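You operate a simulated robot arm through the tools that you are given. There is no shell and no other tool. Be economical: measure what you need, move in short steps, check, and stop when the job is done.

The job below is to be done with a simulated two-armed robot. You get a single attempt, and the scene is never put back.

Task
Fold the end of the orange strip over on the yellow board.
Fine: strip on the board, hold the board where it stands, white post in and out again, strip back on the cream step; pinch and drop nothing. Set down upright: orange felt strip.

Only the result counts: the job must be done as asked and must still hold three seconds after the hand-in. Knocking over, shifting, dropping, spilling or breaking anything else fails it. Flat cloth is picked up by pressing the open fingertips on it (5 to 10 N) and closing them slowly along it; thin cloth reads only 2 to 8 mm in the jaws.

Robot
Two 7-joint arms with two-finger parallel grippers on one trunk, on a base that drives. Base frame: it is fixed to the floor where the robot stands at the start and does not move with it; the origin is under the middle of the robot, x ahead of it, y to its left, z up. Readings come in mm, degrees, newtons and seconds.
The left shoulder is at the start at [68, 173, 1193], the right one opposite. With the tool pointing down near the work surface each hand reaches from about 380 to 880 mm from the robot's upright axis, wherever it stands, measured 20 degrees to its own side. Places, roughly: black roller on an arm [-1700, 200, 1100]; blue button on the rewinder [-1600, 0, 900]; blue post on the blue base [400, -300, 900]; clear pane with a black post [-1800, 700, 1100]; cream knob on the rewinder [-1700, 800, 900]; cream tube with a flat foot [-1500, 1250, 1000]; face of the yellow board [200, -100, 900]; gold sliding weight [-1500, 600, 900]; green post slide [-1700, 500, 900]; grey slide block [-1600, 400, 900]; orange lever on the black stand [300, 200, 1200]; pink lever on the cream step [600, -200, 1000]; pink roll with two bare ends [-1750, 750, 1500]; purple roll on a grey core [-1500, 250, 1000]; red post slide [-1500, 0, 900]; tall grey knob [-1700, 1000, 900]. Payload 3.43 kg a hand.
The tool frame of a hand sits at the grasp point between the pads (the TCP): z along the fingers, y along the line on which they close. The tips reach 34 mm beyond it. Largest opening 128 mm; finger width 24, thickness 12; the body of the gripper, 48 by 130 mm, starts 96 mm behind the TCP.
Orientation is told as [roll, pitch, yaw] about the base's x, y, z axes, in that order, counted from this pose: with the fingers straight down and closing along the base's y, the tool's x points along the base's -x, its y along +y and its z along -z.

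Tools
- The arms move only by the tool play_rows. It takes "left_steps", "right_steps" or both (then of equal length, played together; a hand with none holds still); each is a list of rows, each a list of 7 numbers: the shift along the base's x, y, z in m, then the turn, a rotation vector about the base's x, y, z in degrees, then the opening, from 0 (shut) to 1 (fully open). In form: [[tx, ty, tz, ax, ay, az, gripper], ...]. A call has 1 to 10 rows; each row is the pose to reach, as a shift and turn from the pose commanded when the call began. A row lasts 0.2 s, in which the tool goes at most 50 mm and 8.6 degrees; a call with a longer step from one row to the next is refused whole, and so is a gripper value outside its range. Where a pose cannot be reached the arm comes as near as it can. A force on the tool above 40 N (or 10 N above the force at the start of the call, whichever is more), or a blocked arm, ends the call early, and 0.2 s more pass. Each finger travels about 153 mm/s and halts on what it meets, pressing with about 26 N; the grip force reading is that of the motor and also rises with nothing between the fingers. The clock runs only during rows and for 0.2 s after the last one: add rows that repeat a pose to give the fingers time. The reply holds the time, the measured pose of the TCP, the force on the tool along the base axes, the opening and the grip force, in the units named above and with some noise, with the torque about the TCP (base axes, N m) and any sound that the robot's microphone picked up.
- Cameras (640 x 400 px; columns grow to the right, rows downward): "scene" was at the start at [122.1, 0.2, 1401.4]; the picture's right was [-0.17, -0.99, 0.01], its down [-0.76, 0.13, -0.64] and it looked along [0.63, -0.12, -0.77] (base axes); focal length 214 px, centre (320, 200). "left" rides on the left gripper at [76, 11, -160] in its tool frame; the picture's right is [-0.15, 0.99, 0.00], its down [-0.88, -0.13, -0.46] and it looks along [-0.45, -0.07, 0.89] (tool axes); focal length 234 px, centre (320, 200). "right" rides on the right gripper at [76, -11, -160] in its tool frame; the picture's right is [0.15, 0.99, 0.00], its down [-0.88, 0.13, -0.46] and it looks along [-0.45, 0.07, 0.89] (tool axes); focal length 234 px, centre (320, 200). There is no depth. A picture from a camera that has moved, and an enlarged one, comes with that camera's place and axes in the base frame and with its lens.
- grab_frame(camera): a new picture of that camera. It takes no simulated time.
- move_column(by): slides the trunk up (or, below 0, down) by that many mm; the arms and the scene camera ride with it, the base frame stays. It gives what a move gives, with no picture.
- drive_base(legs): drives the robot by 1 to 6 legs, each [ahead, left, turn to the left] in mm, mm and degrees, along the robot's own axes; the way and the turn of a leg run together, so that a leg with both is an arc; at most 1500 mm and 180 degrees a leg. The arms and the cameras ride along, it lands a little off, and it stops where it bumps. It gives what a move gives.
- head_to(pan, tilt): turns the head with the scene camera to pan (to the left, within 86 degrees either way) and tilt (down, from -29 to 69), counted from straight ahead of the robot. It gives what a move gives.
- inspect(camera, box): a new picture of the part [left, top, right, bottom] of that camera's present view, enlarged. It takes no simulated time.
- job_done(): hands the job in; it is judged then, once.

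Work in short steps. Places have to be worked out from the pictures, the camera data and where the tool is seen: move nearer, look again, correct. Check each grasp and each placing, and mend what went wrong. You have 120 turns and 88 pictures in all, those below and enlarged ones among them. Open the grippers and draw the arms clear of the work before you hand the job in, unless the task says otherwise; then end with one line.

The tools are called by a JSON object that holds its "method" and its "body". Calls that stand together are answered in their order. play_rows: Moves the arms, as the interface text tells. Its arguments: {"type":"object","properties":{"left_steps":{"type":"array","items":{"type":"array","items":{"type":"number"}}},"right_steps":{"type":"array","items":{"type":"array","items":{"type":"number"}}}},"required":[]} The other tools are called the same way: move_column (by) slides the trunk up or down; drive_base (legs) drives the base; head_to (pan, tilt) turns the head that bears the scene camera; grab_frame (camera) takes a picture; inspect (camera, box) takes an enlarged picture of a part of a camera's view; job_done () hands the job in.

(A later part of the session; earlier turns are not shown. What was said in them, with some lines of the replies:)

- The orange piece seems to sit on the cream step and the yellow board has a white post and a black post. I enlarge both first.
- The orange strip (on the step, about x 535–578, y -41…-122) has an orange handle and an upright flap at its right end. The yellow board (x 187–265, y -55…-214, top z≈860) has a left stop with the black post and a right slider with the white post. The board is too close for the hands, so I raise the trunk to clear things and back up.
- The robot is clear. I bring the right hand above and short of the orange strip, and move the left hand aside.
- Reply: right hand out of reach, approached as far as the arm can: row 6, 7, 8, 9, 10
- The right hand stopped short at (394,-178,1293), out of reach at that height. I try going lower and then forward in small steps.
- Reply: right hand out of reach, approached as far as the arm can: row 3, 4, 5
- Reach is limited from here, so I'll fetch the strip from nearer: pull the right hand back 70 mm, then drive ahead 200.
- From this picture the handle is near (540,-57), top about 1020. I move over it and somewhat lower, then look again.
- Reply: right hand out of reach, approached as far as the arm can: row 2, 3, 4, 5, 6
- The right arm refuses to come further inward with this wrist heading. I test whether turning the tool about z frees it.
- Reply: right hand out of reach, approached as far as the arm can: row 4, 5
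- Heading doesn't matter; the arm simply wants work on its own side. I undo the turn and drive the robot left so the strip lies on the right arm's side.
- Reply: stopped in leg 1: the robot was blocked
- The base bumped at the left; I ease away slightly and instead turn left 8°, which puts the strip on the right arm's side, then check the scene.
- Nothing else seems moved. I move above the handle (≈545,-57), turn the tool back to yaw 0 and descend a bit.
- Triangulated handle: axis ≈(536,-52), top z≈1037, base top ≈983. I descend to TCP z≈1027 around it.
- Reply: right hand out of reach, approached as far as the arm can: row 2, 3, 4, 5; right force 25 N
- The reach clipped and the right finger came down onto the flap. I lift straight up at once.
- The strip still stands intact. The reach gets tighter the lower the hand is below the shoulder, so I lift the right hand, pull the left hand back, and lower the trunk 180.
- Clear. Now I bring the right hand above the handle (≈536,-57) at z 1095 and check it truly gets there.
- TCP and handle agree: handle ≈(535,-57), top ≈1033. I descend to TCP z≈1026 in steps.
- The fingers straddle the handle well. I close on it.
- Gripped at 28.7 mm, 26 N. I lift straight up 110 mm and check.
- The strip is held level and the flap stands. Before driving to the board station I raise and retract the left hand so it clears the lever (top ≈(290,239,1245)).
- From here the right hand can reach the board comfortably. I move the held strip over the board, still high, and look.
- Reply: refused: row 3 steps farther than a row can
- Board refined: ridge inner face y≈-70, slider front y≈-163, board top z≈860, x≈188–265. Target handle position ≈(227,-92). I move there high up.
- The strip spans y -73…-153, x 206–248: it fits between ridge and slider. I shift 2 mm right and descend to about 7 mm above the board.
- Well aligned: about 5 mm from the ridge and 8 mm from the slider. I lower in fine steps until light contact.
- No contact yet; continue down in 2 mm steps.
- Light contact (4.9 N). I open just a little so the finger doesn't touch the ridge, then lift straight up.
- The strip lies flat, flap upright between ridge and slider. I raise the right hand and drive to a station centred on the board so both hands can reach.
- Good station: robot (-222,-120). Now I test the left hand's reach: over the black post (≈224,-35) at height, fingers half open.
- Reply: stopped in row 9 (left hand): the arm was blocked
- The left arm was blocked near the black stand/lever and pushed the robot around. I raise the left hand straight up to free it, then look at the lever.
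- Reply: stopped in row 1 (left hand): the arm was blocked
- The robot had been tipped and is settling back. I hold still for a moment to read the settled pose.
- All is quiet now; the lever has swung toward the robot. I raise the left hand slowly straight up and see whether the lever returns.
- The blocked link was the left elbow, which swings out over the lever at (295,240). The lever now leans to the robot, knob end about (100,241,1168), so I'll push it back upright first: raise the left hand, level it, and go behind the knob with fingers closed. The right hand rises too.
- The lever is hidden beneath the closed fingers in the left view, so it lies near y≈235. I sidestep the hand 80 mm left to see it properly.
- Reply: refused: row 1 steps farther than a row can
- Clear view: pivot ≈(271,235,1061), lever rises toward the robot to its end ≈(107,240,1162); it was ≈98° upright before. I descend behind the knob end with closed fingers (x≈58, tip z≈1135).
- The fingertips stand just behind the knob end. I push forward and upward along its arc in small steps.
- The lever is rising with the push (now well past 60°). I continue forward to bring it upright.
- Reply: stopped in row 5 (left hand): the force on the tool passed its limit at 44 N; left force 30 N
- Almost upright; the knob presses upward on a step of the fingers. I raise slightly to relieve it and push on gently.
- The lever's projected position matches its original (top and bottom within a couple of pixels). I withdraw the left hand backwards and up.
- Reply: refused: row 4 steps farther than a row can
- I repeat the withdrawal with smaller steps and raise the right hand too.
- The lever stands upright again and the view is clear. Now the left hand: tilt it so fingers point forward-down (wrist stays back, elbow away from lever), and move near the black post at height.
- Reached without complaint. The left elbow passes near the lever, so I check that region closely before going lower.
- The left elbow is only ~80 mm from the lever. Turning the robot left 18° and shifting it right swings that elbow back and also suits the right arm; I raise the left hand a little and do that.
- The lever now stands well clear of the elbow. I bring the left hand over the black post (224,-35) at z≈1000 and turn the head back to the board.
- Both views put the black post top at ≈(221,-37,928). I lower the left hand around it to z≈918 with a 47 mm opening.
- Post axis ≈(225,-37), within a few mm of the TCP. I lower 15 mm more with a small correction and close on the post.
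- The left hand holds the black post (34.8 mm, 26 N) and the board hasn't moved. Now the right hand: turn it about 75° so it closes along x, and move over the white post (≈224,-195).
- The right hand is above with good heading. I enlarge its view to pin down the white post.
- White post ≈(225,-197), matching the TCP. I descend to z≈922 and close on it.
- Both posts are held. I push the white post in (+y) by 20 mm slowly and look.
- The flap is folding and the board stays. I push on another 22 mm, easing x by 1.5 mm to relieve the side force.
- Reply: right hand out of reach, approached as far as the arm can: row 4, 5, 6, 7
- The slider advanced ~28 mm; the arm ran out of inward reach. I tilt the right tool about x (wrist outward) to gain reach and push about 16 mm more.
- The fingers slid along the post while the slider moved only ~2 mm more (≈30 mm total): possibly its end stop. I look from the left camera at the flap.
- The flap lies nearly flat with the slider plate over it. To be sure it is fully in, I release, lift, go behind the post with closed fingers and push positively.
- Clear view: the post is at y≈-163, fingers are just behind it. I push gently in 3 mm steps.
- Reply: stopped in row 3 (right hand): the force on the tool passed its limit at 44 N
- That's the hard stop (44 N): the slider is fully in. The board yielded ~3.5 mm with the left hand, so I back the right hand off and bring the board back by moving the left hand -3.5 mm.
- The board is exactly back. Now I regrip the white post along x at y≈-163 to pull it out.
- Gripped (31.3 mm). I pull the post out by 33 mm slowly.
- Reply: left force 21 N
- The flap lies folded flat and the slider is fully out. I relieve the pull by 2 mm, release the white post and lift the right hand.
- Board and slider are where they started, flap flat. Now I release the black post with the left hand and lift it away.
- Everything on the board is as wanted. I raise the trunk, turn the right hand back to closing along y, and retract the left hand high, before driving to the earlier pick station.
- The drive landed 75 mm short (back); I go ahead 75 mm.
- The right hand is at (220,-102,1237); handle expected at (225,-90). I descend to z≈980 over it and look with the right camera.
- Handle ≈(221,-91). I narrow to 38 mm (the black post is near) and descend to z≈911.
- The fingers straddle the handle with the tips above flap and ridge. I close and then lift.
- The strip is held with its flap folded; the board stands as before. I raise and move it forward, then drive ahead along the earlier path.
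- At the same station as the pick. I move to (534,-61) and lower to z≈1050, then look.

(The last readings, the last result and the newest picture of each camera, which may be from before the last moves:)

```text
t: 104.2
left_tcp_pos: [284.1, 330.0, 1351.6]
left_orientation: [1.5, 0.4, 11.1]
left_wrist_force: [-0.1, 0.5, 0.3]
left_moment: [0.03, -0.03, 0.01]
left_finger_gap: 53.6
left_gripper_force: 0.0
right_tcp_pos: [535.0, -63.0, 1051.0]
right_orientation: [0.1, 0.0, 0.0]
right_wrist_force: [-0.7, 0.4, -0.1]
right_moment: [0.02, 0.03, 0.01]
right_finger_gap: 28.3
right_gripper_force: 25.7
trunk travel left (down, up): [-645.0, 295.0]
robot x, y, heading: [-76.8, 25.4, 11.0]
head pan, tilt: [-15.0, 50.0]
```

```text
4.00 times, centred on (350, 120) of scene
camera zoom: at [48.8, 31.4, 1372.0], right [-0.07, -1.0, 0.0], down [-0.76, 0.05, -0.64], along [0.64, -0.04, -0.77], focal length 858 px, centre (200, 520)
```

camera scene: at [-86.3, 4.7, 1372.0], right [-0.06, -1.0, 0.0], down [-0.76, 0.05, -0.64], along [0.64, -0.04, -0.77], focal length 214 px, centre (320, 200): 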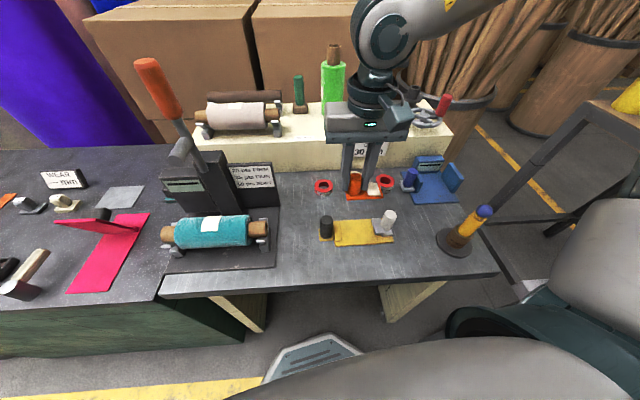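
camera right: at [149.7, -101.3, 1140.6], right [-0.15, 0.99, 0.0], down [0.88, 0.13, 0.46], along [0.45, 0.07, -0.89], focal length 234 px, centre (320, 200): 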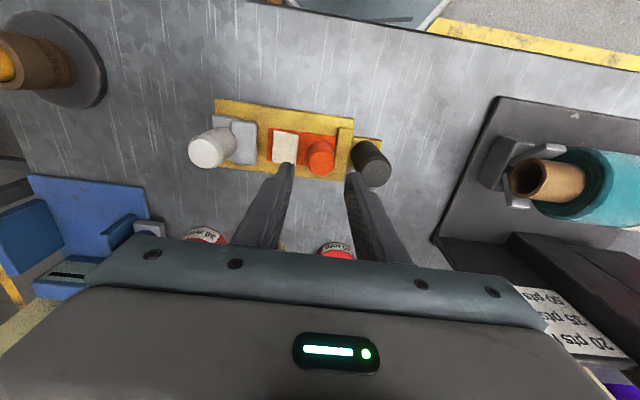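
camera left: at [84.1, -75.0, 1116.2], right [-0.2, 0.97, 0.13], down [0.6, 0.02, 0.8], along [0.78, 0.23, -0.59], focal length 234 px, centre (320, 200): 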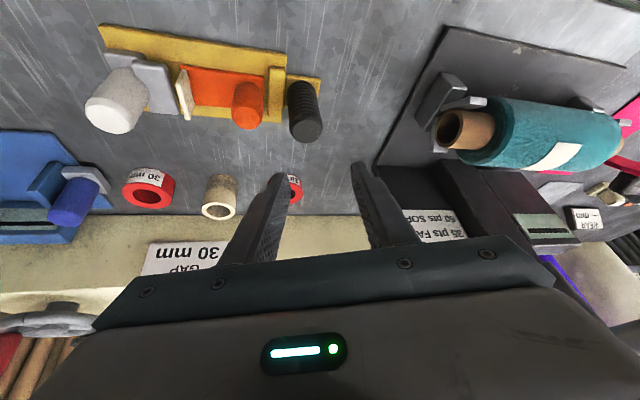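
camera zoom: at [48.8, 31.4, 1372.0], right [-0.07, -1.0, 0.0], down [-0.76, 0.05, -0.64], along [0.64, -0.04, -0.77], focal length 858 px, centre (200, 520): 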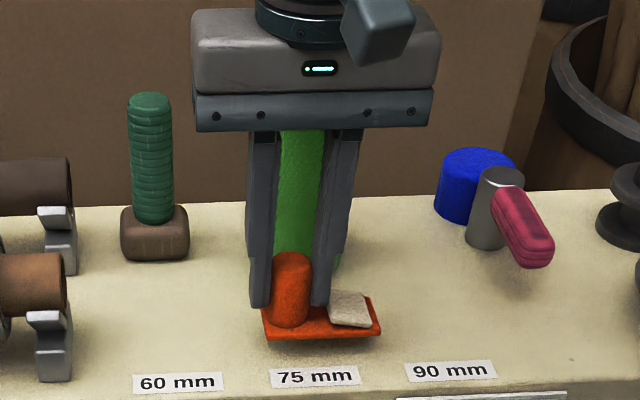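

Good position above its original spot. I expect contact near z≈1031, so I lower carefully.

{"method": "play_rows", "body": {"right_steps": [[0, 0, -0.006, 0, 0, 0, 0.1], [0, 0, -0.012, 0, 0, 0, 0.1], [0, 0, -0.016, 0, 0, 0, 0.1], [0, 0, -0.018, 0, 0, 0, 0.1], [0, 0, -0.018, 0, 0, 0, 0.1]]}}

```text
t: 105.4
left_tcp_pos: [283.0, 331.2, 1350.8]
left_orientation: [1.4, 0.5, 11.0]
left_wrist_force: [1.2, -1.1, 0.5]
left_moment: [0.03, 0.02, -0.02]
left_finger_gap: 53.8
left_gripper_force: 0.1
right_tcp_pos: [535.4, -62.5, 1033.0]
right_orientation: [0.2, -0.1, -0.1]
right_wrist_force: [1.4, 0.4, 5.4]
right_moment: [-0.46, -0.03, 0.09]
right_finger_gap: 28.4
right_gripper_force: 26.3
trunk travel left (down, up): [-645.0, 295.0]
robot x, y, heading: [-76.5, 21.8, 11.1]
head pan, tilt: [-15.0, 50.0]
```

Contact at 5 N with a slight moment (far end touches first). One more millimetre, then I release gently and lift.

{"method": "play_rows", "body": {"right_steps": [[0, 0, -0.0015, 0, 0, 0, 0.1], [0, 0, -0.0015, 0, 0, 0, 0.1], [0, 0, -0.0015, 0, 0, 0, 0.24], [0, 0, -0.0015, 0, 0, 0, 0.32], [0, 0, -0.0015, 0, 0, 0, 0.38], [0, 0, 0.02, 0, 0, 0, 0.38], [0, 0, 0.05, 0, 0, 0, 0.38], [0, 0, 0.09, 0, 0, 0, 0.38], [-0.03, -0.01, 0.12, 0, 0, 0, 0.38]]}}

{"method": "inspect", "body": {"camera": "scene", "box": [270, 70, 430, 170]}}

```text
t: 107.4
left_tcp_pos: [279.8, 330.6, 1352.2]
left_orientation: [1.5, 0.4, 11.1]
left_wrist_force: [-1.0, -0.1, -0.4]
left_moment: [-0.04, -0.06, 0.03]
left_finger_gap: 53.8
left_gripper_force: 0.0
right_tcp_pos: [502.6, -71.4, 1154.2]
right_orientation: [0.2, -0.1, 0.0]
right_wrist_force: [-0.5, 0.1, 0.8]
right_moment: [-0.01, -0.08, 0.01]
right_finger_gap: 48.7
right_gripper_force: 0.1
trunk travel left (down, up): [-645.0, 295.0]
robot x, y, heading: [-78.5, 24.8, 11.2]
head pan, tilt: [-15.0, 50.0]
```

```text
4.00 times, centred on (350, 120) of scene
camera zoom: at [45.6, 30.8, 1372.3], right [-0.07, -1.0, 0.0], down [-0.76, 0.05, -0.64], along [0.64, -0.04, -0.76], focal length 858 px, centre (200, 520)
```

zoom: 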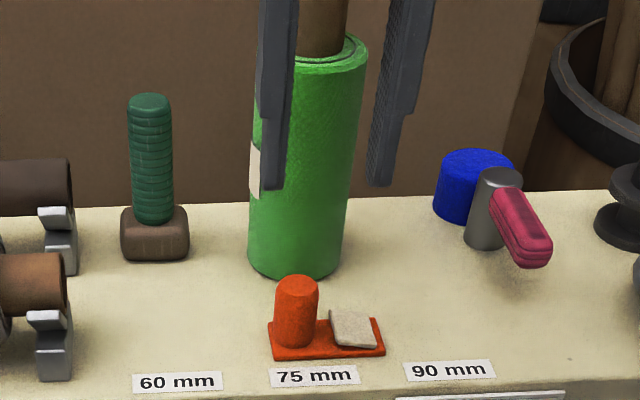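

The strip stands upright on the cream step with its end folded over. I draw the right arm up and back, drive back slightly, and take a final look.

{"method": "play_rows", "body": {"right_steps": [[-0.03, -0.02, 0.03, 0, 0, 0, 0.38], [-0.06, -0.04, 0.06, 0, 0, 0, 0.5], [-0.09, -0.06, 0.08, 0, 0, 0, 0.5], [-0.12, -0.08, 0.1, 0, 0, 0, 0.5]]}}

{"method": "drive_base", "body": {"legs": [[-140, 0, 0]]}}

{"method": "grab_frame", "body": {"camera": "scene"}}

```text
t: 108.4
left_tcp_pos: [281.0, 330.5, 1352.1]
left_orientation: [1.5, 0.4, 11.1]
left_wrist_force: [-0.4, 0.0, 0.6]
left_moment: [0.0, -0.08, -0.04]
left_finger_gap: 54.1
left_gripper_force: 0.0
right_tcp_pos: [376.8, -157.6, 1255.4]
right_orientation: [0.3, 0.0, 0.1]
right_wrist_force: [-0.4, 0.3, 0.0]
right_moment: [0.04, -0.06, -0.02]
right_finger_gap: 64.5
right_gripper_force: 0.0
trunk travel left (down, up): [-645.0, 295.0]
robot x, y, heading: [-78.7, 24.6, 11.3]
head pan, tilt: [-15.0, 50.0]
```

```text
t: 109.7
left_tcp_pos: [149.7, 304.2, 1350.0]
left_orientation: [1.5, 0.6, 11.0]
left_wrist_force: [0.0, -0.5, -0.2]
left_moment: [0.0, 0.03, 0.01]
left_finger_gap: 53.7
left_gripper_force: 0.0
right_tcp_pos: [246.0, -180.2, 1252.1]
right_orientation: [0.2, 0.1, 0.0]
right_wrist_force: [-0.2, -0.5, 0.0]
right_moment: [0.02, 0.01, 0.01]
right_finger_gap: 64.6
right_gripper_force: 0.1
trunk travel left (down, up): [-645.0, 295.0]
robot x, y, heading: [-213.3, 0.5, 11.5]
head pan, tilt: [-15.0, 50.0]
```

```text
5 pictures are left
camera scene: at [-85.6, 4.7, 1371.7], right [-0.07, -1.0, 0.0], down [-0.77, 0.05, -0.64], along [0.64, -0.04, -0.77], focal length 214 px, centre (320, 200)
```

scene: 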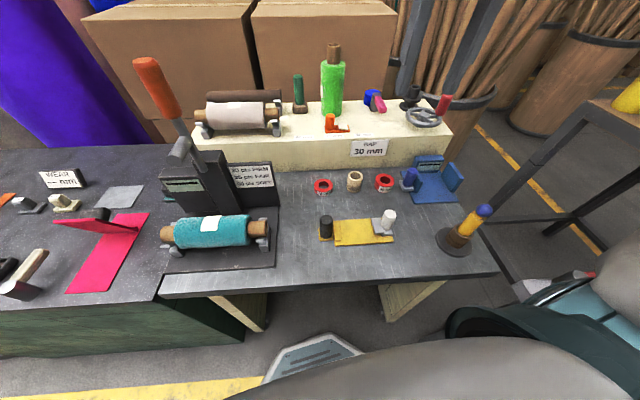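

The folded strip is back on the cream step, the board and slider stand as at the start, the lever is upright, and both hands are open and clear. I hand in.

{"method": "job_done", "body": {}}

```text
The job is handed in.
```

The end of the orange strip is folded over and lies flat, and the strip is back upright on the cream step. The white post is out again, and the board is back within about a millimetre of where it stood, after slipping about 3.5 mm at the slider's stop. On the way the left arm knocked the orange lever on the black stand over towards the robot. I pushed it back upright to match the earlier pictures, but that contact could still count against the job.
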